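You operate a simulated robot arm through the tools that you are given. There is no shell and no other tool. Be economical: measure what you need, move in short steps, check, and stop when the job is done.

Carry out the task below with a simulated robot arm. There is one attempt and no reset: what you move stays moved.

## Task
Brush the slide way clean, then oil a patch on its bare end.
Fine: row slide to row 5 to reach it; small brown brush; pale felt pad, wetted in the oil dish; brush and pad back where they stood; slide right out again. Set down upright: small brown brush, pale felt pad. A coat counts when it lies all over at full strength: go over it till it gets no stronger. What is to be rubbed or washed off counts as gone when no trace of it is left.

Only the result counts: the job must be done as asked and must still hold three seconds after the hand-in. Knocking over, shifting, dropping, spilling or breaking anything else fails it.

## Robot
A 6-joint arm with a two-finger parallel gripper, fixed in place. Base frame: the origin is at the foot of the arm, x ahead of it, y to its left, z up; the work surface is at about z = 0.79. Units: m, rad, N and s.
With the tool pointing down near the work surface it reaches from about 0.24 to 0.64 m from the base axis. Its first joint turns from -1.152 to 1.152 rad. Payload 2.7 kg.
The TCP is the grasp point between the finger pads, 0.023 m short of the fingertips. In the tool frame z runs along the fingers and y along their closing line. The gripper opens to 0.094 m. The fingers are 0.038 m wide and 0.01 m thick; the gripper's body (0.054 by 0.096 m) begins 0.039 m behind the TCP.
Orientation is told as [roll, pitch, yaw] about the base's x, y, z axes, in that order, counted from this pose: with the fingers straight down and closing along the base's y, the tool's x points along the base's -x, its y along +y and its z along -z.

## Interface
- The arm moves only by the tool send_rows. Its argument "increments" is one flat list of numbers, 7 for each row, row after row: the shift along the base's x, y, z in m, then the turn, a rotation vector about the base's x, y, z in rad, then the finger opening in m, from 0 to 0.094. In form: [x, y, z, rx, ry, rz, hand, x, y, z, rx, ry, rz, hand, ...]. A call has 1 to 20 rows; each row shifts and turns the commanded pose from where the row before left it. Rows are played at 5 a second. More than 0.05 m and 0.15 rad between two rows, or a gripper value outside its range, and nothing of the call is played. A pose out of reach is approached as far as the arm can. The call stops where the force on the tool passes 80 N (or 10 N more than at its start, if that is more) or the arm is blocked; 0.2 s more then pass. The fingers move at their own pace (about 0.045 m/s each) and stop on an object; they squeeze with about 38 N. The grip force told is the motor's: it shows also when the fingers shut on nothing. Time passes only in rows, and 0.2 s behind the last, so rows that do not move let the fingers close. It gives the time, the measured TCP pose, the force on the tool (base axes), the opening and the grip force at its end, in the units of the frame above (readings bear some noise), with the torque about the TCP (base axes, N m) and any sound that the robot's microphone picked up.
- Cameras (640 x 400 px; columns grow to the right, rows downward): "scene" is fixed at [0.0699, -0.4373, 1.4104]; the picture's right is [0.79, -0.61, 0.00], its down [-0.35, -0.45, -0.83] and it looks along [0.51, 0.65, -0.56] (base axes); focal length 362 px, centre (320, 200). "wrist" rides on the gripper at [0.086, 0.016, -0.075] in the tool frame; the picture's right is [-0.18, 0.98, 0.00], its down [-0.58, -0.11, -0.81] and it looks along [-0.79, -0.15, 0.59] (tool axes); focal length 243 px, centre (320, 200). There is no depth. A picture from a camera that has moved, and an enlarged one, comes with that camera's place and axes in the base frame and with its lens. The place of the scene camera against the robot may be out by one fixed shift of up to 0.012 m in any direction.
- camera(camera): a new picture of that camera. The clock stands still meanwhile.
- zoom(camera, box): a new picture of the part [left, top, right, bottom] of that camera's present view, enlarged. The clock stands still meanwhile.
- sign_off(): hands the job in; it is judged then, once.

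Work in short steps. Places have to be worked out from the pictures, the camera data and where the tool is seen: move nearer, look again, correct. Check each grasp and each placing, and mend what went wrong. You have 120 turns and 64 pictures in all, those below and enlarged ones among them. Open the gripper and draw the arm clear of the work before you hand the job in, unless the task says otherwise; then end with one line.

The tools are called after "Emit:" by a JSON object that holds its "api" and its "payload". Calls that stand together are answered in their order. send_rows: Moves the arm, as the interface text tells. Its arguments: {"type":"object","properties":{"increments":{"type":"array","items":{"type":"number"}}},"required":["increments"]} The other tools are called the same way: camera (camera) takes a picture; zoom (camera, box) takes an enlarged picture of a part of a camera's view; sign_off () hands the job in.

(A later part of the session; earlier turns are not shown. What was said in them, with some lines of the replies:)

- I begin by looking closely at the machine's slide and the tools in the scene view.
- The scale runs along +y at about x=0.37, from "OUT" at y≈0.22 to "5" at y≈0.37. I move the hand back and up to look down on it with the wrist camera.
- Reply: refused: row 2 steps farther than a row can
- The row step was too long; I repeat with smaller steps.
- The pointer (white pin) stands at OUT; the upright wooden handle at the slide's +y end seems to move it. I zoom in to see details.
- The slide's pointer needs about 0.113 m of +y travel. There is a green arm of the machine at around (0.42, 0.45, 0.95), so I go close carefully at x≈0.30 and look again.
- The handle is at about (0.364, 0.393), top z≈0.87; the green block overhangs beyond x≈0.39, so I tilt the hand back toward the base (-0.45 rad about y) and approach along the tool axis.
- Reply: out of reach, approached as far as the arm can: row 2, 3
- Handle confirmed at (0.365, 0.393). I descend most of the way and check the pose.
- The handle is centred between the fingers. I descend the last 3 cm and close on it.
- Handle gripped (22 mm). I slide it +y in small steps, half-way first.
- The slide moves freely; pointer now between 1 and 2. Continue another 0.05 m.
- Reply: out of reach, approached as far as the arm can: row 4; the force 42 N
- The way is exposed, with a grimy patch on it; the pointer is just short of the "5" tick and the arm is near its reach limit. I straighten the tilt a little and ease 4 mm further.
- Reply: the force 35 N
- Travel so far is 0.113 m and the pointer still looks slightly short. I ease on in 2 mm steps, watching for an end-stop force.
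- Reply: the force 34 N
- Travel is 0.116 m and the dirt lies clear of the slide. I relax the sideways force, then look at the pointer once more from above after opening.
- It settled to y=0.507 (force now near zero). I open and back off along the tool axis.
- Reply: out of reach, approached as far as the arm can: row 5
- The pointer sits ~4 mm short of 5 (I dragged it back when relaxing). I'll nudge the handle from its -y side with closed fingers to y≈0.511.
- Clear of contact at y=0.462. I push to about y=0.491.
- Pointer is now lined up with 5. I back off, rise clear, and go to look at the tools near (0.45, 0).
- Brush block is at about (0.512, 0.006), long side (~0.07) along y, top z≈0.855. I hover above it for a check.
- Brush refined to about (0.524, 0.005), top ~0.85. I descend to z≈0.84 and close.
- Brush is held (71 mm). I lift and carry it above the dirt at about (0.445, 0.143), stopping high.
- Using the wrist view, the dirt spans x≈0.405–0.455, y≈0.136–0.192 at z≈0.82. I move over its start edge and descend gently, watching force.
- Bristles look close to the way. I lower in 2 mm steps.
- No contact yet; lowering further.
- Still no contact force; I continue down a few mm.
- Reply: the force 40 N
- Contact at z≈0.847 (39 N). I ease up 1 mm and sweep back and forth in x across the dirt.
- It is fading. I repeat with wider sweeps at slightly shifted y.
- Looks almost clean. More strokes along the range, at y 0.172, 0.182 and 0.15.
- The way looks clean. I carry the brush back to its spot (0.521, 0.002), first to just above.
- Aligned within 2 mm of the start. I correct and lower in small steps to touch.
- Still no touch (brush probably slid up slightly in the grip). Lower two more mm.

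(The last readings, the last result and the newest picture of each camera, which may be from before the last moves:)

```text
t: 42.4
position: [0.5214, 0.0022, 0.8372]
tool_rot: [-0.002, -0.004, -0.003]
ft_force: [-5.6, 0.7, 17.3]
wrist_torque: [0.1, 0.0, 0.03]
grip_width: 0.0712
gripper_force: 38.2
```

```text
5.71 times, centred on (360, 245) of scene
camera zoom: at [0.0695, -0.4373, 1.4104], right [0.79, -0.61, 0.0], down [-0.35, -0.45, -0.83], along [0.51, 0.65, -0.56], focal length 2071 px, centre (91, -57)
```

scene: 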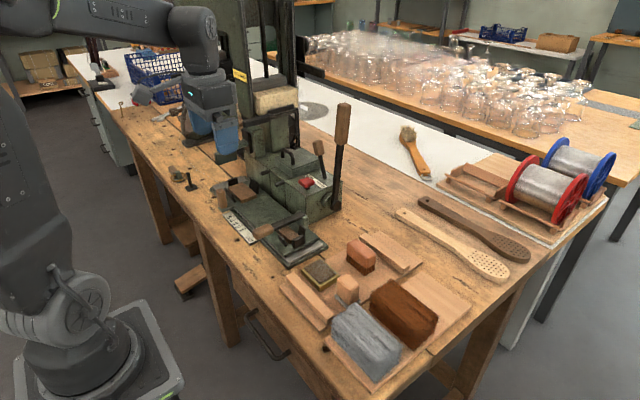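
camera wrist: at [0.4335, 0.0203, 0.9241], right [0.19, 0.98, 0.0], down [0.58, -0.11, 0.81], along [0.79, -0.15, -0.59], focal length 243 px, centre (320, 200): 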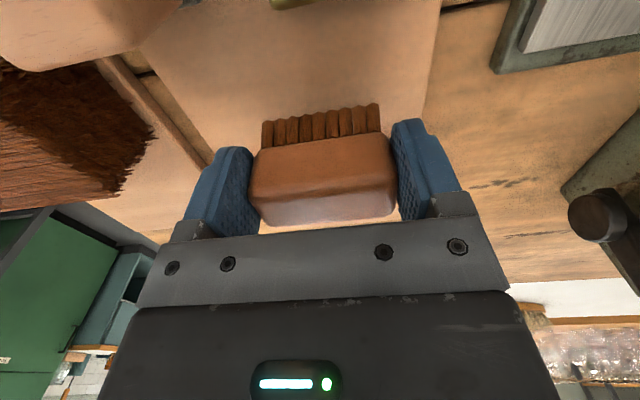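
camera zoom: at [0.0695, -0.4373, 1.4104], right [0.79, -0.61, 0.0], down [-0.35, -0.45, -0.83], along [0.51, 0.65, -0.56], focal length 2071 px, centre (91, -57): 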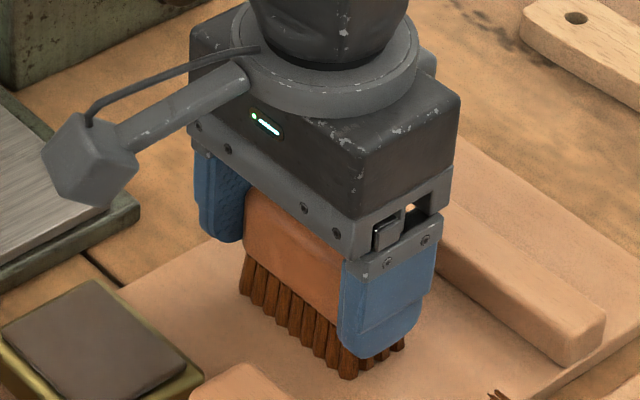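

Brush is standing (17 N contact). Release, rise straight up and go to view the pad.

Emit:
{"api": "send_rows", "payload": {"increments": [0, 0, 0.001, 0, 0, 0, 0.05, 0, 0, 0, 0, 0, 0, 0.094, 0, 0, 0, 0, 0, 0, 0.094, 0, 0, 0.03, 0, 0, 0, 0.094, 0, 0, 0.04, 0, 0, 0, 0.094, -0.035, -0.015, 0.02, 0, 0, 0, 0.094, -0.035, -0.02, 0, 0, 0, 0, 0.094, -0.035, -0.015, 0, 0, 0, 0, 0.094, 0, 0, 0, 0, 0, 0, 0.094]}}

Emit:
{"api": "camera", "payload": {"camera": "wrist"}}

Emit:
{"api": "zoom", "payload": {"camera": "scene", "box": [280, 210, 420, 320]}}

```text
t: 44.4
position: [0.4183, -0.0481, 0.9244]
tool_rot: [0.0, -0.004, -0.001]
ft_force: [0.5, 0.3, -0.2]
wrist_torque: [0.07, 0.01, 0.0]
grip_width: 0.0941
gripper_force: 0.0
```

```text
25 pictures are left
camera wrist: at [0.3309, -0.0325, 0.9994], right [0.19, 0.98, 0.0], down [0.58, -0.11, 0.81], along [0.79, -0.15, -0.59], focal length 243 px, centre (320, 200)
```

wrist: 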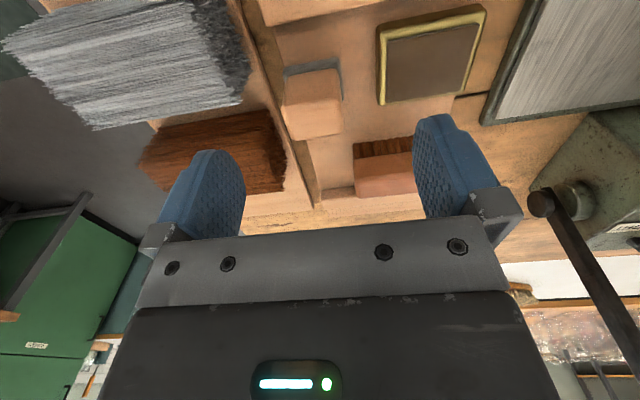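

```text
3.64 times, centred on (350, 265) of scene
camera zoom: at [0.0699, -0.4373, 1.4104], right [0.79, -0.61, 0.0], down [-0.35, -0.45, -0.83], along [0.51, 0.65, -0.56], focal length 1318 px, centre (211, -36)
```

zoom: 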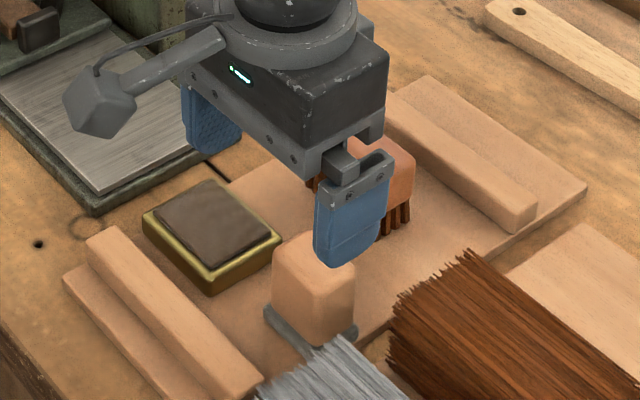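

The brush stands upright. The pad block is about (0.436, -0.057), ~0.04 wide, with the grey brush near on its -y side, so I narrow the opening to 0.058 and hover closer.

Emit:
{"api": "send_rows", "payload": {"increments": [0.01, -0.005, -0.012, 0, 0, 0, 0.058, 0.009, -0.004, -0.013, 0, 0, 0, 0.058, 0, 0, -0.012, 0, 0, 0, 0.058, 0, 0, 0, 0, 0, 0, 0.058]}}

Emit:
{"api": "camera", "payload": {"camera": "wrist"}}

```text
t: 45.4
position: [0.4358, -0.0562, 0.8905]
tool_rot: [0.0, -0.003, -0.002]
ft_force: [-0.3, -0.1, -0.3]
wrist_torque: [0.0, -0.01, -0.01]
grip_width: 0.0579
gripper_force: 0.1
```

```text
23 pictures are left
camera wrist: at [0.3499, -0.0394, 0.9638], right [0.19, 0.98, 0.0], down [0.58, -0.11, 0.81], along [0.79, -0.15, -0.59], focal length 243 px, centre (320, 200)
```

wrist: 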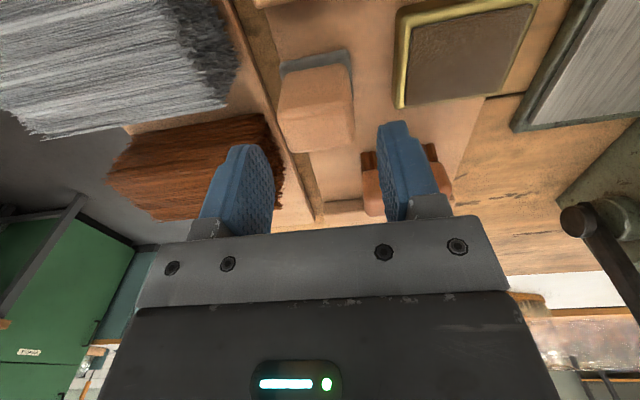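

Aligned. I descend to z≈0.845 and close on the pad's block.

Emit:
{"api": "send_rows", "payload": {"increments": [0.002, 0, -0.02, 0, 0, 0, 0.058, 0.002, 0, -0.02, 0, 0, 0, 0.058, 0, 0, -0.005, 0, 0, 0, 0.058, 0, 0, 0, 0, 0, 0, 0.02, 0, 0, 0, 0, 0, 0, 0.02, 0, 0, 0, 0, 0, 0, 0.02]}}

Emit:
{"api": "camera", "payload": {"camera": "wrist"}}

Emit:
{"api": "zoom", "payload": {"camera": "scene", "box": [280, 220, 420, 330]}}

```text
t: 46.8
position: [0.4388, -0.0578, 0.8451]
tool_rot: [-0.001, -0.002, -0.002]
ft_force: [-0.3, 0.4, -0.1]
wrist_torque: [-0.01, -0.01, 0.0]
grip_width: 0.0432
gripper_force: 37.6
```

```text
22 pictures are left
camera wrist: at [0.353, -0.041, 0.9182], right [0.19, 0.98, 0.0], down [0.58, -0.11, 0.81], along [0.79, -0.15, -0.59], focal length 243 px, centre (320, 200)
```

wrist: 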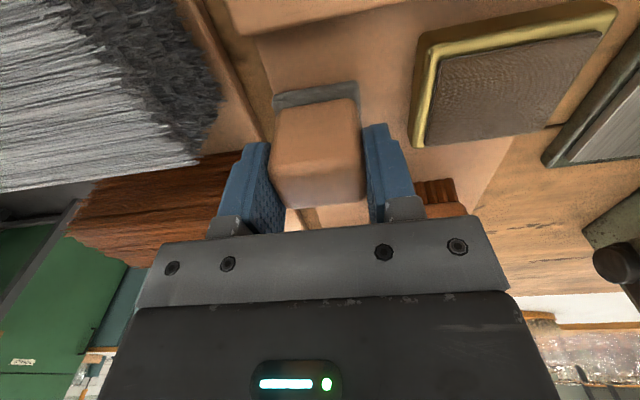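

```text
3.64 times, centred on (350, 275) of scene
camera zoom: at [0.0699, -0.4373, 1.4104], right [0.79, -0.61, 0.0], down [-0.35, -0.45, -0.83], along [0.51, 0.65, -0.56], focal length 1318 px, centre (211, -73)
```

zoom: 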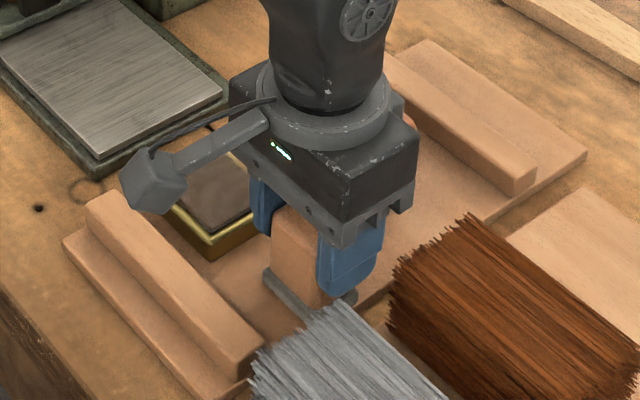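

Pad gripped (43 mm) at (0.4388, -0.0578, 0.845). I lift it and take it over the oil dish at about (0.427, 0.030).

Emit:
{"api": "send_rows", "payload": {"increments": [0, 0, 0.03, 0, 0, 0, 0.02, 0, 0, 0.03, 0, 0, 0, 0.02, -0.004, 0.03, 0, 0, 0, 0, 0.02, -0.004, 0.03, 0, 0, 0, 0, 0.02, -0.004, 0.028, 0, 0, 0, 0, 0.02, 0, 0, -0.02, 0, 0, 0, 0.02, 0, 0, 0, 0, 0, 0, 0.02]}}

Emit:
{"api": "camera", "payload": {"camera": "wrist"}}

Emit:
{"api": "zoom", "payload": {"camera": "scene", "box": [270, 210, 390, 310]}}

```text
t: 48.4
position: [0.4266, 0.0293, 0.8823]
tool_rot: [0.001, -0.003, -0.001]
ft_force: [0.5, -0.5, -0.1]
wrist_torque: [-0.01, -0.02, -0.03]
grip_width: 0.0431
gripper_force: 38.3
```

```text
20 pictures are left
camera wrist: at [0.3404, 0.045, 0.9552], right [0.19, 0.98, 0.0], down [0.58, -0.11, 0.81], along [0.79, -0.15, -0.59], focal length 243 px, centre (320, 200)
```

wrist: 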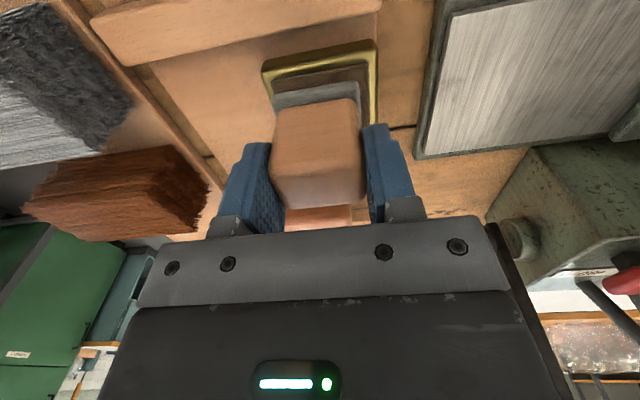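

```text
4.00 times, centred on (330, 260) of scene
camera zoom: at [0.0699, -0.4373, 1.4104], right [0.79, -0.61, 0.0], down [-0.35, -0.45, -0.83], along [0.51, 0.65, -0.56], focal length 1450 px, centre (280, -40)
```

zoom: 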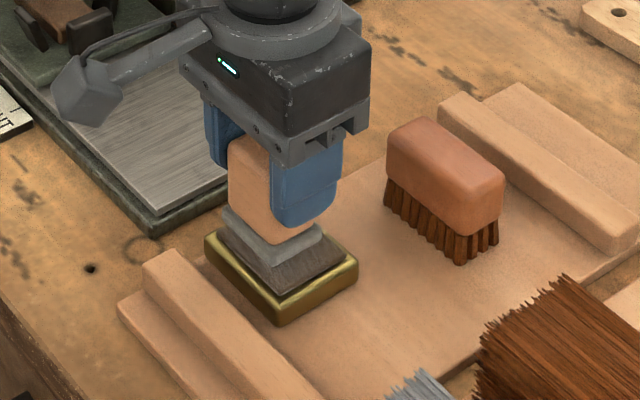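

The pad sits centred over the dish. Lowering: 18 mm, then fine steps to touch.

Emit:
{"api": "send_rows", "payload": {"increments": [0, 0, -0.012, 0, 0, 0, 0.02, 0, 0, -0.006, 0, 0, 0, 0.02, 0, 0, -0.002, 0, 0, 0, 0.02, 0, 0, 0, 0, 0, 0, 0.02]}}

```text
t: 49.4
position: [0.4286, 0.0299, 0.8641]
tool_rot: [0.001, -0.007, -0.001]
ft_force: [-10.6, -3.8, 38.1]
wrist_torque: [-0.09, 0.24, 0.01]
grip_width: 0.043
gripper_force: 37.8
```

Contact at 0.864 (38 N). I ease slightly, hold to soak, then lift and look.

Emit:
{"api": "send_rows", "payload": {"increments": [0, 0, 0.001, 0, 0, 0, 0.02, 0, 0, 0, 0, 0, 0, 0.02, 0, 0, 0, 0, 0, 0, 0.02, 0, 0, 0, 0, 0, 0, 0.02, 0, 0, 0, 0, 0, 0, 0.02, 0, 0, 0, 0, 0, 0, 0.02, 0, 0, 0.02, 0, 0, 0, 0.02, 0, 0, 0.02, 0, 0, 0, 0.02, 0, 0, 0, 0, 0, 0, 0.02]}}

Emit:
{"api": "zoom", "payload": {"camera": "scene", "box": [270, 210, 390, 310]}}

```text
t: 51.4
position: [0.4268, 0.0309, 0.9042]
tool_rot: [-0.002, 0.001, -0.001]
ft_force: [0.8, -0.2, 0.1]
wrist_torque: [-0.05, 0.0, -0.01]
grip_width: 0.0429
gripper_force: 38.3
```

```text
4.00 times, centred on (330, 260) of scene
camera zoom: at [0.0699, -0.4373, 1.4104], right [0.79, -0.61, 0.0], down [-0.35, -0.45, -0.83], along [0.51, 0.65, -0.56], focal length 1450 px, centre (280, -40)
```

zoom: 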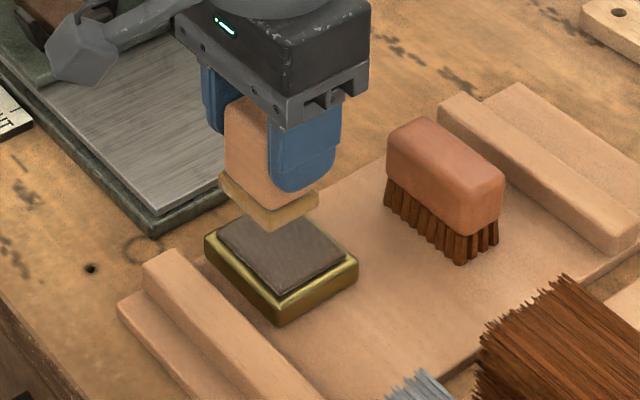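

The felt has turned yellow: wetted. I carry it over the way at (0.43, 0.163) and lower near the surface.

Emit:
{"api": "send_rows", "payload": {"increments": [0.001, 0.033, 0, 0, 0, 0, 0.02, 0.001, 0.033, 0, 0, 0, 0, 0.02, 0.001, 0.033, 0, 0, 0, 0, 0.02, 0, 0.033, 0, 0, 0, 0, 0.02, 0, 0, -0.025, 0, 0, 0, 0.02, 0, 0, -0.018, 0, 0, 0, 0.02, 0, 0, -0.006, 0, 0, 0, 0.02, 0, 0, -0.002, 0, 0, 0, 0.02, 0, 0, -0.002, 0, 0, 0, 0.02, 0, 0, 0, 0, 0, 0, 0.02]}}

```text
t: 53.6
position: [0.4309, 0.1643, 0.8527]
tool_rot: [0.001, -0.004, -0.001]
ft_force: [0.6, -1.2, 6.1]
wrist_torque: [-0.04, -0.07, -0.01]
grip_width: 0.0432
gripper_force: 37.9
```

Light contact (6 N). I press slightly more and stroke in x at this y, then check the look.

Emit:
{"api": "send_rows", "payload": {"increments": [0, 0, -0.0006, 0, 0, 0, 0.02, 0.012, 0, 0, 0, 0, 0, 0.02, 0.012, 0, 0, 0, 0, 0, 0.02, -0.012, 0, 0, 0, 0, 0, 0.02, -0.012, 0, 0, 0, 0, 0, 0.02, -0.01, 0, 0, 0, 0, 0, 0.02, -0.01, 0, 0, 0, 0, 0, 0.02, 0.01, 0, 0, 0, 0, 0, 0.02, 0.01, 0, 0, 0, 0, 0, 0.02, 0.012, 0, 0, 0, 0, 0, 0.02, 0.012, 0, 0, 0, 0, 0, 0.02, 0.008, 0, 0, 0, 0, 0, 0.02]}}

Emit:
{"api": "zoom", "payload": {"camera": "scene", "box": [240, 170, 360, 270]}}

```text
t: 56.2
position: [0.4625, 0.1618, 0.8507]
tool_rot: [0.0, 0.0, -0.002]
ft_force: [-3.5, 0.6, 10.5]
wrist_torque: [0.09, 0.04, 0.02]
grip_width: 0.0431
gripper_force: 37.4
```

```text
4.00 times, centred on (300, 220) of scene
camera zoom: at [0.0697, -0.4373, 1.4104], right [0.79, -0.61, 0.0], down [-0.35, -0.45, -0.83], along [0.51, 0.65, -0.56], focal length 1450 px, centre (400, 120)
```

zoom: 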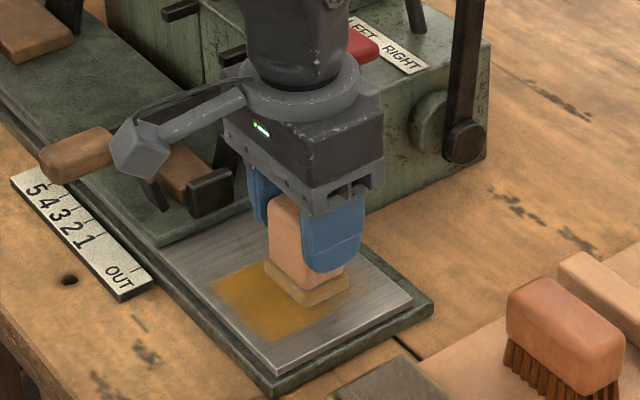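

Oil is laying down. I extend the strokes to y 0.148 and 0.178 to even the patch out.

Emit:
{"api": "send_rows", "payload": {"increments": [0, -0.013, 0, 0, 0, 0, 0.02, -0.015, 0, 0, 0, 0, 0, 0.02, -0.015, 0, 0, 0, 0, 0, 0.02, -0.015, 0, 0, 0, 0, 0, 0.02, -0.007, 0, 0, 0, 0, 0, 0.02, 0, 0.014, 0, 0, 0, 0, 0.02, 0, 0.014, 0, 0, 0, 0, 0.02, 0.015, 0, 0, 0, 0, 0, 0.02, 0.015, 0, 0, 0, 0, 0, 0.02, 0.015, 0, 0, 0, 0, 0, 0.02, 0.007, 0, 0, 0, 0, 0, 0.02, 0, -0.014, 0, 0, 0, 0, 0.02, -0.015, 0, 0, 0, 0, 0, 0.02, -0.015, 0, 0, 0, 0, 0, 0.02, -0.015, 0, 0, 0, 0, 0, 0.02, -0.007, 0, 0, 0, 0, 0, 0.02, 0, 0, 0.03, 0, 0, 0, 0.02, 0, -0.04, 0.02, 0, 0, 0, 0.02, 0, -0.045, 0, 0, 0, 0, 0.02, 0.01, -0.045, 0, 0, 0, 0, 0.02]}}

Emit:
{"api": "zoom", "payload": {"camera": "scene", "box": [240, 170, 360, 270]}}

```text
t: 60.4
position: [0.4155, 0.0346, 0.899]
tool_rot: [-0.001, 0.0, -0.002]
ft_force: [-0.4, 0.1, -0.3]
wrist_torque: [-0.02, 0.02, -0.01]
grip_width: 0.0428
gripper_force: 38.0
```

```text
4.00 times, centred on (300, 220) of scene
camera zoom: at [0.0699, -0.4373, 1.4104], right [0.79, -0.61, 0.0], down [-0.35, -0.45, -0.83], along [0.51, 0.65, -0.56], focal length 1450 px, centre (400, 120)
```

zoom: 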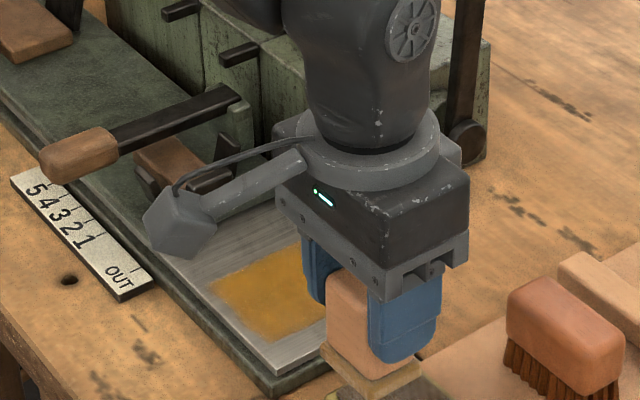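

The patch seems to have a fixed outline (~the dirt area). I re-wet the pad in the dish before a second coat.

Emit:
{"api": "send_rows", "payload": {"increments": [0.012, -0.004, 0, 0, 0, 0, 0.02, 0, 0, -0.02, 0, 0, 0, 0.02, 0, 0, -0.01, 0, 0, 0, 0.02, 0, 0, -0.003, 0, 0, 0, 0.02, 0, 0, -0.001, 0, 0, 0, 0.02, 0, 0, 0, 0, 0, 0, 0.02]}}

Emit:
{"api": "zoom", "payload": {"camera": "wrist", "box": [240, 0, 640, 200]}}

```text
t: 61.8
position: [0.4311, 0.0296, 0.867]
tool_rot: [0.0, -0.001, -0.002]
ft_force: [-0.6, 0.5, -1.1]
wrist_torque: [0.04, 0.0, -0.03]
grip_width: 0.0432
gripper_force: 38.0
```

```text
1.60 times, centred on (440, 100) of wrist
camera zoom: at [0.3449, 0.0459, 0.9412], right [0.19, 0.98, 0.0], down [0.58, -0.11, 0.81], along [0.79, -0.15, -0.59], focal length 388 px, centre (128, 360)
```

zoom: 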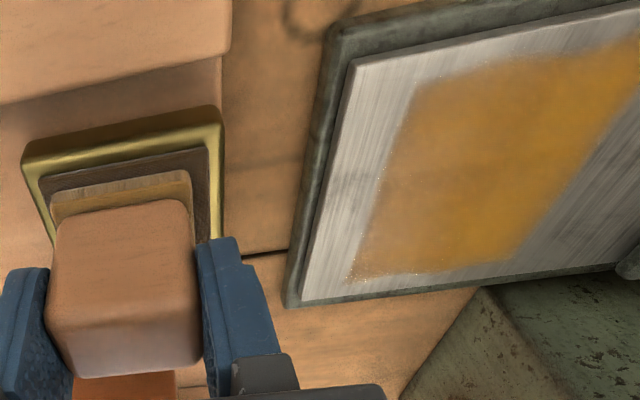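

The coat is weaker toward the -y side and far x corner, so I need more passes there. First finish wetting: lower to touch, hold, lift.

Emit:
{"api": "send_rows", "payload": {"increments": [-0.003, 0, -0.002, 0, 0, 0, 0.02, 0, 0, -0.0015, 0, 0, 0, 0.02, 0, 0, 0, 0, 0, 0, 0.02, 0, 0, 0, 0, 0, 0, 0.02, 0, 0, 0, 0, 0, 0, 0.02]}}

```text
t: 63.0
position: [0.4305, 0.0296, 0.8645]
tool_rot: [0.0, -0.003, -0.002]
ft_force: [-4.6, -0.8, 23.0]
wrist_torque: [-0.01, 0.01, 0.02]
grip_width: 0.0429
gripper_force: 38.4
```

Wetted. I carry it to the -y side of the patch (y≈0.138, x≈0.41) and touch down.

Emit:
{"api": "send_rows", "payload": {"increments": [0, 0, 0.02, 0, 0, 0, 0.02, 0, 0, 0.02, 0, 0, 0, 0.02, -0.006, 0.036, 0, 0, 0, 0, 0.02, -0.006, 0.036, 0, 0, 0, 0, 0.02, -0.006, 0.036, 0, 0, 0, 0, 0.02, 0, 0, -0.03, 0, 0, 0, 0.02, 0, 0, -0.018, 0, 0, 0, 0.02, 0, 0, -0.004, 0, 0, 0, 0.02, 0, 0, -0.001, 0, 0, 0, 0.02, 0, 0, 0, 0, 0, 0, 0.02]}}

```text
t: 65.2
position: [0.4108, 0.1374, 0.8525]
tool_rot: [0.0, -0.002, -0.001]
ft_force: [0.2, -0.7, -0.5]
wrist_torque: [-0.01, 0.01, -0.02]
grip_width: 0.0429
gripper_force: 38.2
```

Just above the surface; lower ~2 mm and stroke across at y 0.138, 0.150, 0.163.

Emit:
{"api": "send_rows", "payload": {"increments": [0, 0, -0.0012, 0, 0, 0, 0.02, 0, 0, -0.001, 0, 0, 0, 0.02, 0.012, 0, 0, 0, 0, 0, 0.02, 0.015, 0, 0, 0, 0, 0, 0.02, 0.015, 0, 0, 0, 0, 0, 0.02, 0.015, 0, 0, 0, 0, 0, 0.02, -0.012, 0, 0, 0, 0, 0, 0.02, -0.015, 0, 0, 0, 0, 0, 0.02, -0.015, 0, 0, 0, 0, 0, 0.02, -0.015, 0, 0, 0, 0, 0, 0.02, 0, 0.012, 0, 0, 0, 0, 0.02, 0.012, 0, 0, 0, 0, 0, 0.02, 0.015, 0, 0, 0, 0, 0, 0.02, 0.015, 0, 0, 0, 0, 0, 0.02, 0.015, 0, 0, 0, 0, 0, 0.02, 0, 0.013, 0, 0, 0, 0, 0.02, -0.012, 0, 0, 0, 0, 0, 0.02, -0.015, 0, 0, 0, 0, 0, 0.02, -0.015, 0, 0, 0, 0, 0, 0.02, -0.015, 0, 0, 0, 0, 0, 0.02]}}

```text
t: 69.4
position: [0.4128, 0.1634, 0.8499]
tool_rot: [0.004, -0.008, -0.002]
ft_force: [8.8, -0.4, 23.3]
wrist_torque: [-0.18, -0.5, 0.08]
grip_width: 0.043
gripper_force: 38.5
```

Good contact force (23 N). I continue at y 0.176, 0.188, then return strokes, and lift away to look.

Emit:
{"api": "send_rows", "payload": {"increments": [0, 0.013, 0, 0, 0, 0, 0.02, 0.015, 0, 0, 0, 0, 0, 0.02, 0.015, 0, 0, 0, 0, 0, 0.02, 0.015, 0, 0, 0, 0, 0, 0.02, 0.012, 0, 0, 0, 0, 0, 0.02, 0, 0.012, 0, 0, 0, 0, 0.02, -0.015, 0, 0, 0, 0, 0, 0.02, -0.015, 0, 0, 0, 0, 0, 0.02, -0.015, 0, 0, 0, 0, 0, 0.02, -0.012, 0, 0, 0, 0, 0, 0.02, 0, -0.02, 0, 0, 0, 0, 0.02, 0.019, 0, 0, 0, 0, 0, 0.02, 0.019, 0, 0, 0, 0, 0, 0.02, 0.019, 0, 0, 0, 0, 0, 0.02, 0, -0.02, 0, 0, 0, 0, 0.02, -0.019, 0, 0, 0, 0, 0, 0.02, -0.019, 0, 0, 0, 0, 0, 0.02, -0.019, 0, 0, 0, 0, 0, 0.02]}}

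Emit:
{"api": "send_rows", "payload": {"increments": [0, 0, 0.03, 0, 0, 0, 0.02, 0, -0.04, 0.02, 0, 0, 0, 0.02, 0, -0.045, 0, 0, 0, 0, 0.02, 0, -0.04, 0, 0, 0, 0, 0.02]}}

Emit:
{"api": "zoom", "payload": {"camera": "wrist", "box": [360, 0, 640, 160]}}

```text
t: 73.2
position: [0.4105, 0.1494, 0.8494]
tool_rot: [0.002, -0.006, -0.001]
ft_force: [5.2, -0.5, 14.6]
wrist_torque: [-0.07, -0.42, 0.02]
grip_width: 0.0432
gripper_force: 38.0
```

```text
t: 74.2
position: [0.4112, 0.0206, 0.8993]
tool_rot: [0.0, -0.002, 0.001]
ft_force: [-0.4, 0.1, -1.7]
wrist_torque: [-0.01, 0.0, -0.01]
grip_width: 0.0431
gripper_force: 38.1
```

```text
2.29 times, centred on (500, 80) of wrist
camera zoom: at [0.3248, 0.0368, 0.9733], right [0.19, 0.98, 0.0], down [0.58, -0.11, 0.81], along [0.79, -0.15, -0.59], focal length 555 px, centre (-91, 474)
```

zoom: 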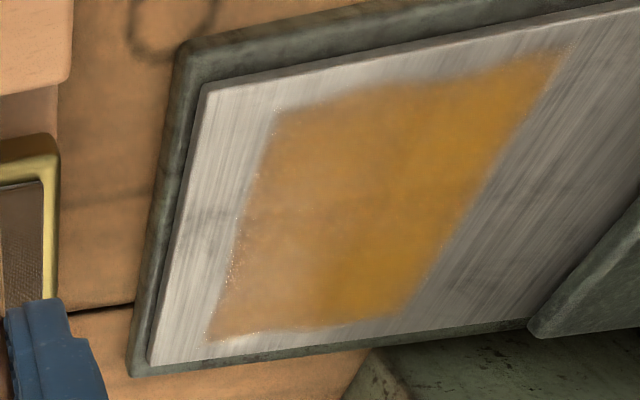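

The -y half of the patch looks paler from here; I check from the scene camera whether that's a thin coat or reflection.

Emit:
{"api": "zoom", "payload": {"camera": "scene", "box": [265, 195, 345, 265]}}

```text
5.71 times, centred on (305, 230) of scene
camera zoom: at [0.07, -0.4373, 1.4104], right [0.79, -0.61, 0.0], down [-0.35, -0.45, -0.83], along [0.51, 0.65, -0.56], focal length 2071 px, centre (406, 29)
```

zoom: 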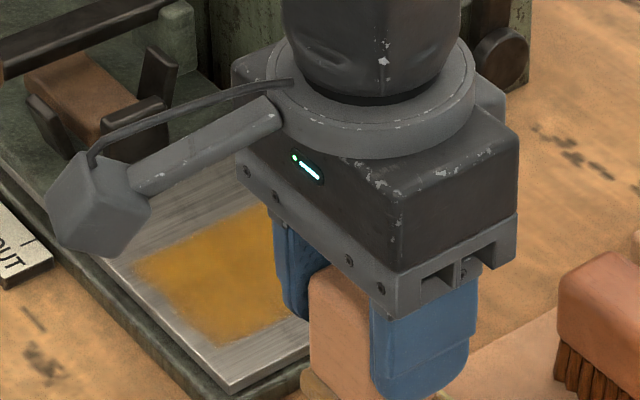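

From the scene view it looks even; paleness may be a reflection. To be safe I re-wet and give a further full coat.

Emit:
{"api": "send_rows", "payload": {"increments": [0.018, 0.009, 0, 0, 0, 0, 0.02, 0, 0, -0.02, 0, 0, 0, 0.02, 0, 0, -0.01, 0, 0, 0, 0.02, 0, 0, -0.003, 0, 0, 0, 0.02, 0, 0, -0.002, 0, 0, 0, 0.02, 0, 0, -0.001, 0, 0, 0, 0.02, 0, 0, 0, 0, 0, 0, 0.02, 0, 0, 0, 0, 0, 0, 0.02]}}

```text
t: 76.0
position: [0.4289, 0.0308, 0.8623]
tool_rot: [-0.001, -0.003, -0.001]
ft_force: [-0.2, 0.0, 8.2]
wrist_torque: [0.05, -0.14, 0.02]
grip_width: 0.0433
gripper_force: 37.5
```

In contact at 0.862; hold a bit harder, then go back to the patch's -y start.

Emit:
{"api": "send_rows", "payload": {"increments": [0, 0, -0.0006, 0, 0, 0, 0.02, 0, 0, 0, 0, 0, 0, 0.02, 0, 0, 0, 0, 0, 0, 0.02, 0, 0, 0.022, 0, 0, 0, 0.02, 0, 0, 0.02, 0, 0, 0, 0.02, -0.006, 0.036, 0, 0, 0, 0, 0.02, -0.006, 0.036, 0, 0, 0, 0, 0.02, -0.006, 0.036, 0, 0, 0, 0, 0.02, 0, 0, -0.03, 0, 0, 0, 0.02, 0, 0, -0.02, 0, 0, 0, 0.02, 0, 0, -0.004, 0, 0, 0, 0.02, 0, 0, 0, 0, 0, 0, 0.02]}}

```text
t: 78.6
position: [0.4129, 0.1396, 0.8496]
tool_rot: [0.0, -0.003, -0.004]
ft_force: [-1.2, 1.6, 6.4]
wrist_torque: [0.12, -0.02, 0.04]
grip_width: 0.043
gripper_force: 37.7
```

Light contact. I press 0.8 mm more and stroke y 0.139, 0.152, 0.165, in x 0.41–0.468.

Emit:
{"api": "send_rows", "payload": {"increments": [0, 0, -0.0008, 0, 0, 0, 0.02, 0.014, 0, 0, 0, 0, 0, 0.02, 0.014, 0, 0, 0, 0, 0, 0.02, 0.014, 0, 0, 0, 0, 0, 0.02, 0.014, 0, 0, 0, 0, 0, 0.02, -0.014, 0, 0, 0, 0, 0, 0.02, -0.014, 0, 0, 0, 0, 0, 0.02, -0.014, 0, 0, 0, 0, 0, 0.02, -0.014, 0, 0, 0, 0, 0, 0.02, 0, 0.013, 0, 0, 0, 0, 0.02, 0.014, 0, 0, 0, 0, 0, 0.02, 0.014, 0, 0, 0, 0, 0, 0.02, 0.014, 0, 0, 0, 0, 0, 0.02, 0.014, 0, 0, 0, 0, 0, 0.02, 0, 0.013, 0, 0, 0, 0, 0.02, -0.014, 0, 0, 0, 0, 0, 0.02, -0.014, 0, 0, 0, 0, 0, 0.02, -0.014, 0, 0, 0, 0, 0, 0.02, -0.014, 0, 0, 0, 0, 0, 0.02, 0, 0.012, 0, 0, 0, 0, 0.02]}}

Emit:
{"api": "send_rows", "payload": {"increments": [0.014, 0, 0, 0, 0, 0, 0.02, 0.014, 0, 0, 0, 0, 0, 0.02, 0.014, 0, 0, 0, 0, 0, 0.02, 0.014, 0, 0, 0, 0, 0, 0.02, 0, 0.011, 0, 0, 0, 0, 0.02, -0.014, 0, 0, 0, 0, 0, 0.02, -0.014, 0, 0, 0, 0, 0, 0.02, -0.014, 0, 0, 0, 0, 0, 0.02, -0.014, 0, 0, 0, 0, 0, 0.02, 0, 0, 0.03, 0, 0, 0, 0.02, 0, -0.045, 0.02, 0, 0, 0, 0.02, 0, -0.045, 0, 0, 0, 0, 0.02, 0, -0.045, 0, 0, 0, 0, 0.02, 0, -0.045, 0, 0, 0, 0, 0.02, 0, -0.045, 0, 0, 0, 0, 0.02]}}

Emit:
{"api": "zoom", "payload": {"camera": "scene", "box": [265, 195, 345, 265]}}

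Emit:
{"api": "camera", "payload": {"camera": "wrist"}}

```text
t: 82.8
position: [0.4119, 0.1789, 0.8495]
tool_rot: [-0.001, -0.002, -0.003]
ft_force: [-1.3, -5.6, 16.6]
wrist_torque: [-0.2, -0.15, -0.04]
grip_width: 0.0433
gripper_force: 37.9
```

```text
t: 86.0
position: [0.4118, -0.0325, 0.8998]
tool_rot: [0.0, -0.003, -0.001]
ft_force: [0.3, -0.2, -0.6]
wrist_torque: [0.0, 0.05, 0.0]
grip_width: 0.0432
gripper_force: 37.6
```

```text
5.71 times, centred on (305, 230) of scene
camera zoom: at [0.07, -0.4373, 1.4104], right [0.79, -0.61, 0.0], down [-0.35, -0.45, -0.83], along [0.51, 0.65, -0.56], focal length 2071 px, centre (406, 29)
```

zoom: 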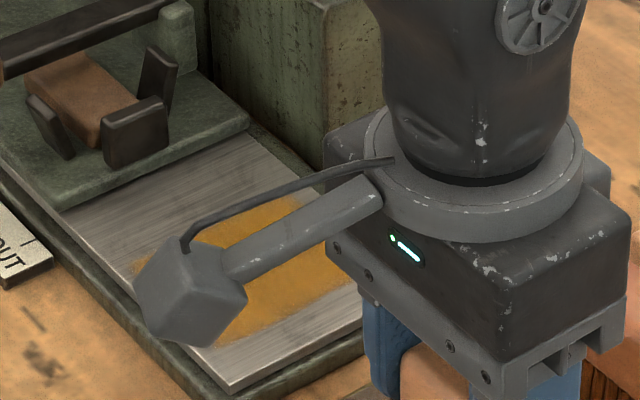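

```text
11 pictures are left
camera wrist: at [0.3255, -0.0163, 0.9732], right [0.19, 0.98, 0.0], down [0.58, -0.11, 0.81], along [0.79, -0.15, -0.59], focal length 243 px, centre (320, 200)
```

wrist: 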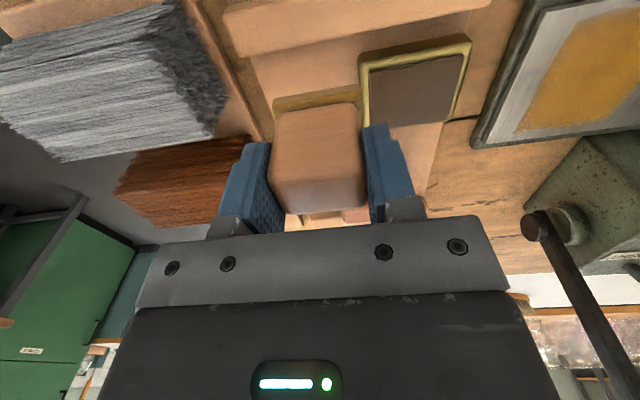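

I zoom on the patch in the current wrist view to judge evenness.

Emit:
{"api": "zoom", "payload": {"camera": "wrist", "box": [480, 0, 640, 140]}}

```text
2.86 times, centred on (560, 70) of wrist
camera zoom: at [0.3255, -0.0163, 0.9732], right [0.19, 0.98, 0.0], down [0.58, -0.11, 0.81], along [0.79, -0.15, -0.59], focal length 693 px, centre (-366, 571)
```

zoom: 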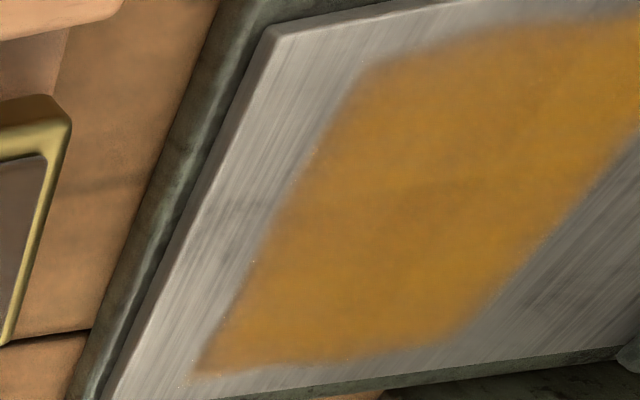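

It's uniform now. I give one more pass over a slightly wider range to confirm it gets no stronger.

Emit:
{"api": "send_rows", "payload": {"increments": [0, 0.043, 0, 0, 0, 0, 0.02, -0.002, 0.043, 0, 0, 0, 0, 0.02, -0.002, 0.043, 0, 0, 0, 0, 0.02, -0.002, 0.043, 0, 0, 0, 0, 0.02, 0, 0, -0.03, 0, 0, 0, 0.02, 0, 0, -0.017, 0, 0, 0, 0.02, 0, 0, -0.003, 0, 0, 0, 0.02, 0, 0, -0.001, 0, 0, 0, 0.02, 0, 0, 0, 0, 0, 0, 0.02]}}

```text
t: 88.0
position: [0.4035, 0.1369, 0.8493]
tool_rot: [0.0, -0.005, -0.001]
ft_force: [-2.2, 2.0, 7.0]
wrist_torque: [0.04, -0.01, -0.01]
grip_width: 0.0432
gripper_force: 37.9
```

Emit:
{"api": "send_rows", "payload": {"increments": [0, 0, -0.0008, 0, 0, 0, 0.02, 0.018, 0, 0, 0, 0, 0, 0.02, 0.018, 0, 0, 0, 0, 0, 0.02, 0.018, 0, 0, 0, 0, 0, 0.02, 0.016, 0, 0, 0, 0, 0, 0.02, 0, 0.015, 0, 0, 0, 0, 0.02, -0.018, 0, 0, 0, 0, 0, 0.02, -0.018, 0, 0, 0, 0, 0, 0.02, -0.018, 0, 0, 0, 0, 0, 0.02, -0.016, 0, 0, 0, 0, 0, 0.02, 0, 0.015, 0, 0, 0, 0, 0.02, 0.018, 0, 0, 0, 0, 0, 0.02, 0.018, 0, 0, 0, 0, 0, 0.02, 0.018, 0, 0, 0, 0, 0, 0.02, 0.016, 0, 0, 0, 0, 0, 0.02, 0, 0.015, 0, 0, 0, 0, 0.02, -0.018, 0, 0, 0, 0, 0, 0.02, -0.018, 0, 0, 0, 0, 0, 0.02, -0.018, 0, 0, 0, 0, 0, 0.02, -0.016, 0, 0, 0, 0, 0, 0.02]}}

Emit:
{"api": "send_rows", "payload": {"increments": [0, 0.01, 0, 0, 0, 0, 0.02, 0.018, 0, 0, 0, 0, 0, 0.02, 0.018, 0, 0, 0, 0, 0, 0.02, 0.018, 0, 0, 0, 0, 0, 0.02, 0.016, 0, 0, 0, 0, 0, 0.02, 0, -0.02, 0, 0, 0, 0, 0.02, -0.018, 0, 0, 0, 0, 0, 0.02, -0.018, 0, 0, 0, 0, 0, 0.02, -0.018, 0, 0, 0, 0, 0, 0.02, -0.01, 0, 0, 0, 0, 0, 0.02, 0, 0, 0.03, 0, 0, 0, 0.02, 0, -0.035, 0.02, 0, 0, 0, 0.02, 0, -0.045, 0, 0, 0, 0, 0.02, 0, -0.045, 0, 0, 0, 0, 0.02, 0, -0.045, 0, 0, 0, 0, 0.02, 0, -0.045, 0, 0, 0, 0, 0.02]}}

Emit:
{"api": "zoom", "payload": {"camera": "wrist", "box": [480, 0, 640, 140]}}

```text
t: 92.2
position: [0.4048, 0.1799, 0.8472]
tool_rot: [0.004, -0.009, -0.001]
ft_force: [9.1, 0.3, 22.5]
wrist_torque: [-0.21, -0.4, 0.07]
grip_width: 0.0432
gripper_force: 38.1
```

```text
t: 95.6
position: [0.4069, -0.045, 0.8983]
tool_rot: [-0.002, -0.001, -0.001]
ft_force: [-0.5, -0.5, 0.1]
wrist_torque: [0.02, -0.01, 0.02]
grip_width: 0.0432
gripper_force: 38.7
```

```text
2.86 times, centred on (560, 70) of wrist
camera zoom: at [0.3212, -0.0285, 0.973], right [0.19, 0.98, 0.0], down [0.58, -0.11, 0.81], along [0.79, -0.15, -0.59], focal length 693 px, centre (-366, 571)
```

zoom: 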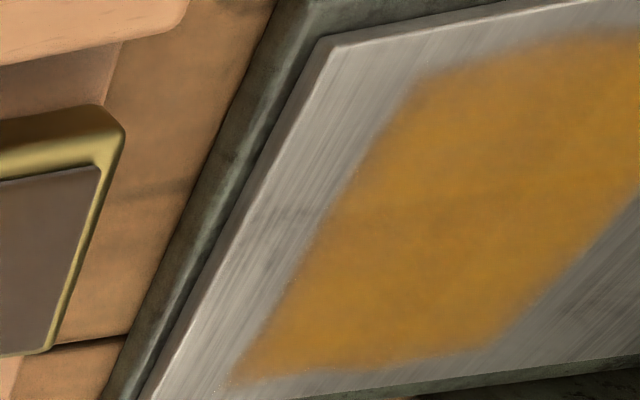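

No change: full strength with a fixed outline. Now the pad goes back to (0.4388, -0.0578).

Emit:
{"api": "send_rows", "payload": {"increments": [0.016, -0.006, 0, 0, 0, 0, 0.02, 0.016, -0.007, 0, 0, 0, 0, 0.02, 0, 0, -0.025, 0, 0, 0, 0.02, 0, 0, -0.02, 0, 0, 0, 0.02, 0, 0, -0.006, 0, 0, 0, 0.02, 0, 0, 0, 0, 0, 0, 0.02]}}

Emit:
{"api": "camera", "payload": {"camera": "wrist"}}

```text
t: 97.0
position: [0.4424, -0.0571, 0.847]
tool_rot: [0.0, -0.003, -0.001]
ft_force: [0.2, 0.9, -0.1]
wrist_torque: [0.01, -0.02, 0.0]
grip_width: 0.0433
gripper_force: 37.7
```

```text
8 pictures are left
camera wrist: at [0.3563, -0.0409, 0.9201], right [0.19, 0.98, 0.0], down [0.58, -0.11, 0.81], along [0.79, -0.15, -0.59], focal length 243 px, centre (320, 200)
```

wrist: 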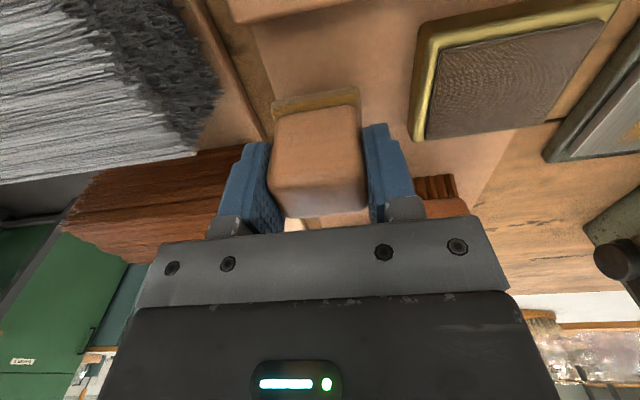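

Nearly the same view as at pick-up; I shift -3 mm in x and lower in 1 mm steps to touch.

Emit:
{"api": "send_rows", "payload": {"increments": [-0.003, -0.0005, -0.001, 0, 0, 0, 0.02, 0, 0, -0.001, 0, 0, 0, 0.02, 0, 0, -0.001, 0, 0, 0, 0.02, 0, 0, 0, 0, 0, 0, 0.02]}}

```text
t: 98.0
position: [0.44, -0.0572, 0.8439]
tool_rot: [0.0, -0.001, -0.003]
ft_force: [0.2, -0.3, -1.0]
wrist_torque: [-0.01, 0.02, 0.0]
grip_width: 0.043
gripper_force: 37.9
```

Emit:
{"api": "send_rows", "payload": {"increments": [-0.001, 0, -0.001, 0, 0, 0, 0.02, 0, 0, -0.001, 0, 0, 0, 0.02, 0, 0, 0, 0, 0, 0, 0.02]}}

```text
t: 98.8
position: [0.4395, -0.058, 0.8423]
tool_rot: [0.0, -0.001, -0.001]
ft_force: [0.5, 0.3, -0.7]
wrist_torque: [0.0, -0.01, -0.02]
grip_width: 0.0432
gripper_force: 38.4
```

Emit:
{"api": "send_rows", "payload": {"increments": [0, 0, -0.001, 0, 0, 0, 0.02, 0, 0, -0.001, 0, 0, 0, 0.02, 0, 0, 0, 0, 0, 0, 0.02]}}

```text
t: 99.6
position: [0.4406, -0.0554, 0.8407]
tool_rot: [0.0, -0.002, -0.002]
ft_force: [-0.5, -0.6, -1.5]
wrist_torque: [0.01, -0.01, 0.03]
grip_width: 0.0432
gripper_force: 38.1
```

Still no touch; the pad slid ~4–5 mm in the grip. Another 1–2 mm.

Emit:
{"api": "send_rows", "payload": {"increments": [-0.001, -0.001, -0.001, 0, 0, 0, 0.02, 0, 0, -0.0007, 0, 0, 0, 0.02, 0, 0, 0, 0, 0, 0, 0.02]}}

```text
t: 100.4
position: [0.4392, -0.0584, 0.8384]
tool_rot: [0.0, -0.005, -0.001]
ft_force: [-9.4, 0.8, 24.8]
wrist_torque: [0.07, 0.3, 0.0]
grip_width: 0.043
gripper_force: 37.9
```

Touching (25 N). I ease, open to 0.06, rise straight up and withdraw.

Emit:
{"api": "send_rows", "payload": {"increments": [0, 0, 0.0007, 0, 0, 0, 0.02, 0, 0, 0, 0, 0, 0, 0.058, 0, 0, 0, 0, 0, 0, 0.058, 0, 0, 0, 0, 0, 0, 0.058, 0, 0, 0.03, 0, 0, 0, 0.058, 0, 0, 0.04, 0, 0, 0, 0.058, -0.02, 0.02, 0.03, 0, 0, 0, 0.058, -0.025, 0.035, 0.02, 0, 0, 0, 0.07, -0.025, 0.035, 0.02, 0, 0, 0, 0.07, -0.02, 0.04, 0.02, 0, 0, 0, 0.07, -0.02, 0.045, 0, 0, 0, 0, 0.07, -0.005, 0.045, 0, 0, 0, 0, 0.07, 0, 0.045, 0, 0, 0, 0, 0.07, 0, 0.045, 0, 0, 0, 0, 0.07]}}

Emit:
{"api": "zoom", "payload": {"camera": "scene", "box": [230, 180, 430, 320]}}

```text
t: 103.4
position: [0.3225, 0.2532, 0.9967]
tool_rot: [-0.001, 0.0, -0.004]
ft_force: [0.8, 0.8, 0.5]
wrist_torque: [-0.03, 0.01, -0.01]
grip_width: 0.0704
gripper_force: 0.0
```

```text
2.86 times, centred on (330, 250) of scene
camera zoom: at [0.0699, -0.4373, 1.4104], right [0.79, -0.61, 0.0], down [-0.35, -0.45, -0.83], along [0.51, 0.65, -0.56], focal length 1036 px, centre (291, 57)
```

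zoom: 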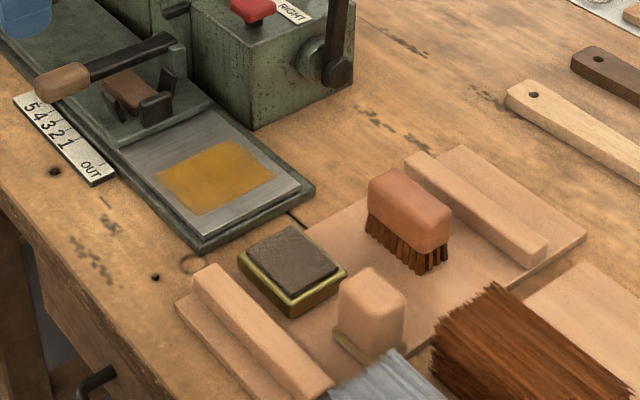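

Both tools are standing in place and the patch is even. Now I go back to the slide handle, tilting the hand as before.

Emit:
{"api": "send_rows", "payload": {"increments": [0, 0.04, 0.015, 0, 0, 0, 0.07, 0, 0.045, 0.015, 0, 0, 0, 0.07, 0, 0.03, 0, 0, 0, 0, 0.07, 0.005, 0.035, -0.03, 0, -0.1, 0, 0.07, 0.005, 0.035, -0.03, 0, -0.1, 0, 0.07, 0.005, 0.035, -0.02, 0, -0.1, 0, 0.07, 0.005, 0.025, -0.02, 0, 0, 0, 0.07, 0, 0, 0, 0, 0, 0, 0.07]}}

Emit:
{"api": "camera", "payload": {"camera": "wrist"}}

```text
t: 105.2
position: [0.3473, 0.4945, 0.9267]
tool_rot: [0.002, -0.299, -0.001]
ft_force: [-0.7, 0.1, 0.9]
wrist_torque: [0.01, 0.0, -0.04]
grip_width: 0.0701
gripper_force: 0.0
out of reach, approached as far as the arm can: row 7
```

```text
6 pictures are left
camera wrist: at [0.2431, 0.5106, 0.9718], right [0.18, 0.98, 0.06], down [0.32, -0.11, 0.94], along [0.93, -0.15, -0.33], focal length 243 px, centre (320, 200)
```

wrist: 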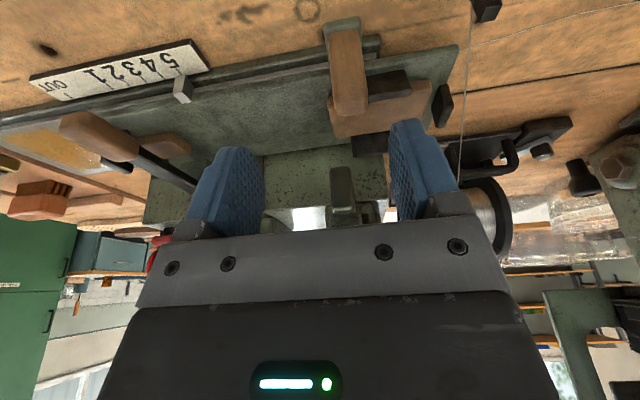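

Handle at (0.369, 0.511) sits between the fingers. I descend onto it and close.

Emit:
{"api": "send_rows", "payload": {"increments": [0.007, 0.003, -0.025, 0, 0, 0, 0.07, 0.007, 0.002, -0.025, 0, 0, 0, 0.07, 0.005, 0, -0.022, 0, 0, 0, 0.07, 0, 0, 0, 0, 0, 0, 0, 0, 0, 0, 0, 0, 0, 0, 0, 0, 0, 0, 0, 0, 0]}}

Emit:
{"api": "camera", "payload": {"camera": "wrist"}}

```text
t: 106.6
position: [0.3669, 0.4991, 0.8541]
tool_rot: [0.0, -0.301, -0.001]
ft_force: [-1.1, -2.1, -0.3]
wrist_torque: [0.16, -0.08, 0.19]
grip_width: 0.0218
gripper_force: 26.8
```

```text
5 pictures are left
camera wrist: at [0.2621, 0.5153, 0.8988], right [0.18, 0.98, 0.05], down [0.32, -0.11, 0.94], along [0.93, -0.15, -0.33], focal length 243 px, centre (320, 200)
```

wrist: 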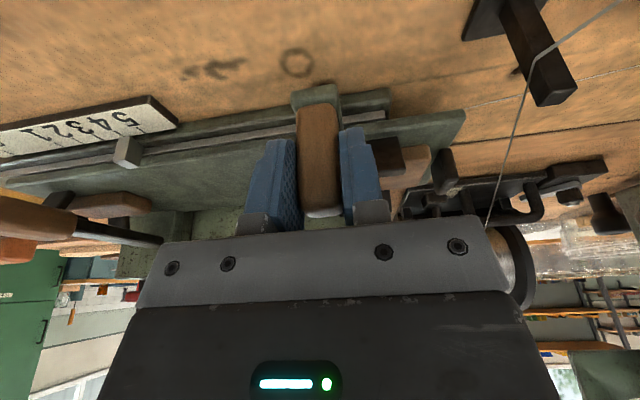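

Gripped. I pull the slide in -y toward its OUT position (handle y≈0.394), leaving the last bit for slow steps.

Emit:
{"api": "send_rows", "payload": {"increments": [0, -0.015, 0, 0, 0, 0, 0, 0, -0.017, 0, 0, 0, 0, 0, 0, -0.017, 0, 0, 0, 0, 0, 0, -0.017, 0, 0, 0, 0, 0, 0, -0.017, 0, 0, 0, 0, 0, 0, -0.015, 0, 0, 0, 0, 0, 0, 0, 0, 0, 0, 0, 0]}}

```text
t: 108.2
position: [0.3665, 0.399, 0.8539]
tool_rot: [-0.006, -0.299, -0.003]
ft_force: [-20.5, -3.1, -16.4]
wrist_torque: [1.0, 0.69, 0.6]
grip_width: 0.0221
gripper_force: 45.3
```

Now slow 2 mm steps to find the OUT stop.

Emit:
{"api": "send_rows", "payload": {"increments": [-0.001, -0.002, 0, 0, 0, 0, 0, -0.001, -0.002, 0, 0, 0, 0, 0, 0, -0.001, 0, 0, 0, 0, 0, 0, 0, 0, 0, 0, 0, 0]}}

Emit:
{"api": "zoom", "payload": {"camera": "wrist", "box": [0, 50, 320, 210]}}

```text
t: 109.2
position: [0.3664, 0.3948, 0.8537]
tool_rot: [-0.002, -0.301, -0.002]
ft_force: [20.4, 5.8, -38.3]
wrist_torque: [0.53, -0.31, 0.63]
grip_width: 0.022
gripper_force: 45.4
```

```text
2.00 times, centred on (160, 130) of wrist
camera zoom: at [0.262, 0.4111, 0.8991], right [0.18, 0.98, 0.05], down [0.32, -0.11, 0.94], along [0.93, -0.15, -0.33], focal length 485 px, centre (640, 340)
```

zoom: 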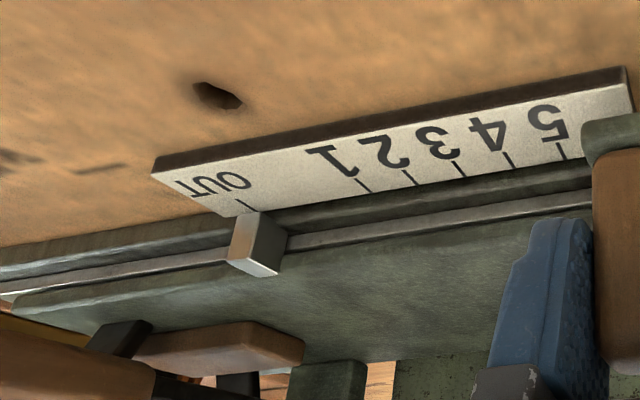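

Pointer is at the OUT tick. I relax the x/z force and nudge 2 mm more to feel for the stop ("right out").

Emit:
{"api": "send_rows", "payload": {"increments": [0.001, -0.001, -0.001, 0, 0, 0, 0, 0, -0.001, 0, 0, 0, 0, 0, 0, -0.001, 0, 0, 0, 0, 0, 0, 0, 0, 0, 0, 0, 0]}}

```text
t: 110.2
position: [0.366, 0.3946, 0.8541]
tool_rot: [0.003, -0.303, 0.001]
ft_force: [30.7, 22.4, -35.8]
wrist_torque: [-1.06, -0.02, 0.09]
grip_width: 0.0221
gripper_force: 45.0
```

The slide is against its stop (22 N, no movement): right out. I release and withdraw along the tool axis.

Emit:
{"api": "send_rows", "payload": {"increments": [0, 0.001, 0, 0, 0, 0, 0, 0, 0, 0, 0, 0, 0, 0.07, 0, 0, 0, 0, 0, 0, 0.07, 0, 0, 0, 0, 0, 0, 0.07, -0.008, 0, 0.03, 0, 0, 0, 0.07, -0.012, 0, 0.04, 0, 0, 0, 0.07, -0.012, -0.01, 0.04, 0, 0.1, 0, 0.07, -0.01, -0.03, 0.03, 0, 0.1, 0, 0.07, 0, -0.04, 0.02, 0, 0.1, 0, 0.094, 0, -0.045, 0, 0, 0, 0, 0.094, 0, -0.045, 0, 0, 0, 0, 0.094]}}

Emit:
{"api": "zoom", "payload": {"camera": "wrist", "box": [240, 0, 640, 180]}}

Emit:
{"api": "zoom", "payload": {"camera": "scene", "box": [210, 150, 430, 320]}}

```text
t: 112.6
position: [0.3217, 0.2227, 1.0159]
tool_rot: [-0.001, -0.002, -0.001]
ft_force: [0.5, 0.3, -0.6]
wrist_torque: [-0.05, 0.0, 0.03]
grip_width: 0.094
gripper_force: 0.2
```

```text
1.60 times, centred on (440, 90) of wrist
camera zoom: at [0.2355, 0.2399, 1.0899], right [0.19, 0.98, 0.0], down [0.58, -0.11, 0.81], along [0.79, -0.15, -0.59], focal length 388 px, centre (128, 376)
```

zoom: 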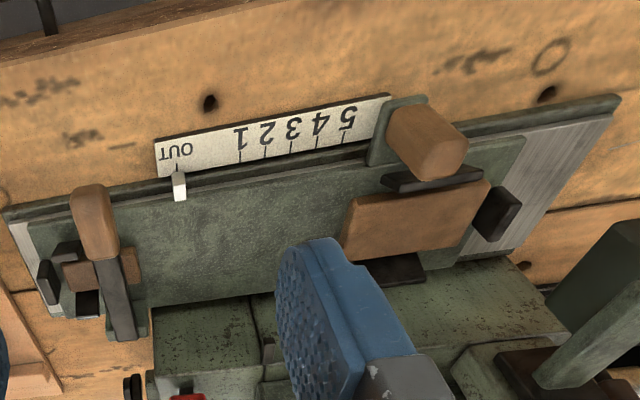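

```text
2.35 times, centred on (320, 235) of scene
camera zoom: at [0.07, -0.4373, 1.4104], right [0.79, -0.61, 0.0], down [-0.35, -0.45, -0.83], along [0.51, 0.65, -0.56], focal length 853 px, centre (320, 118)
```

zoom: 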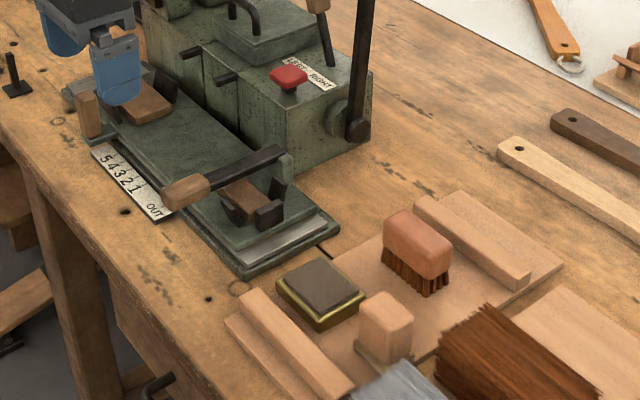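

The slide is at OUT, the brush and pad stand in their places, the hand is open and clear. I hand in.

Emit:
{"api": "sign_off", "payload": {}}

```text
The job is handed in.
```

The slide way is brushed clean, and the patch on its bare end has an even coat of oil that got no stronger on the last pass. The brush and pad stand upright where they were, and the slide is right out against its stop.
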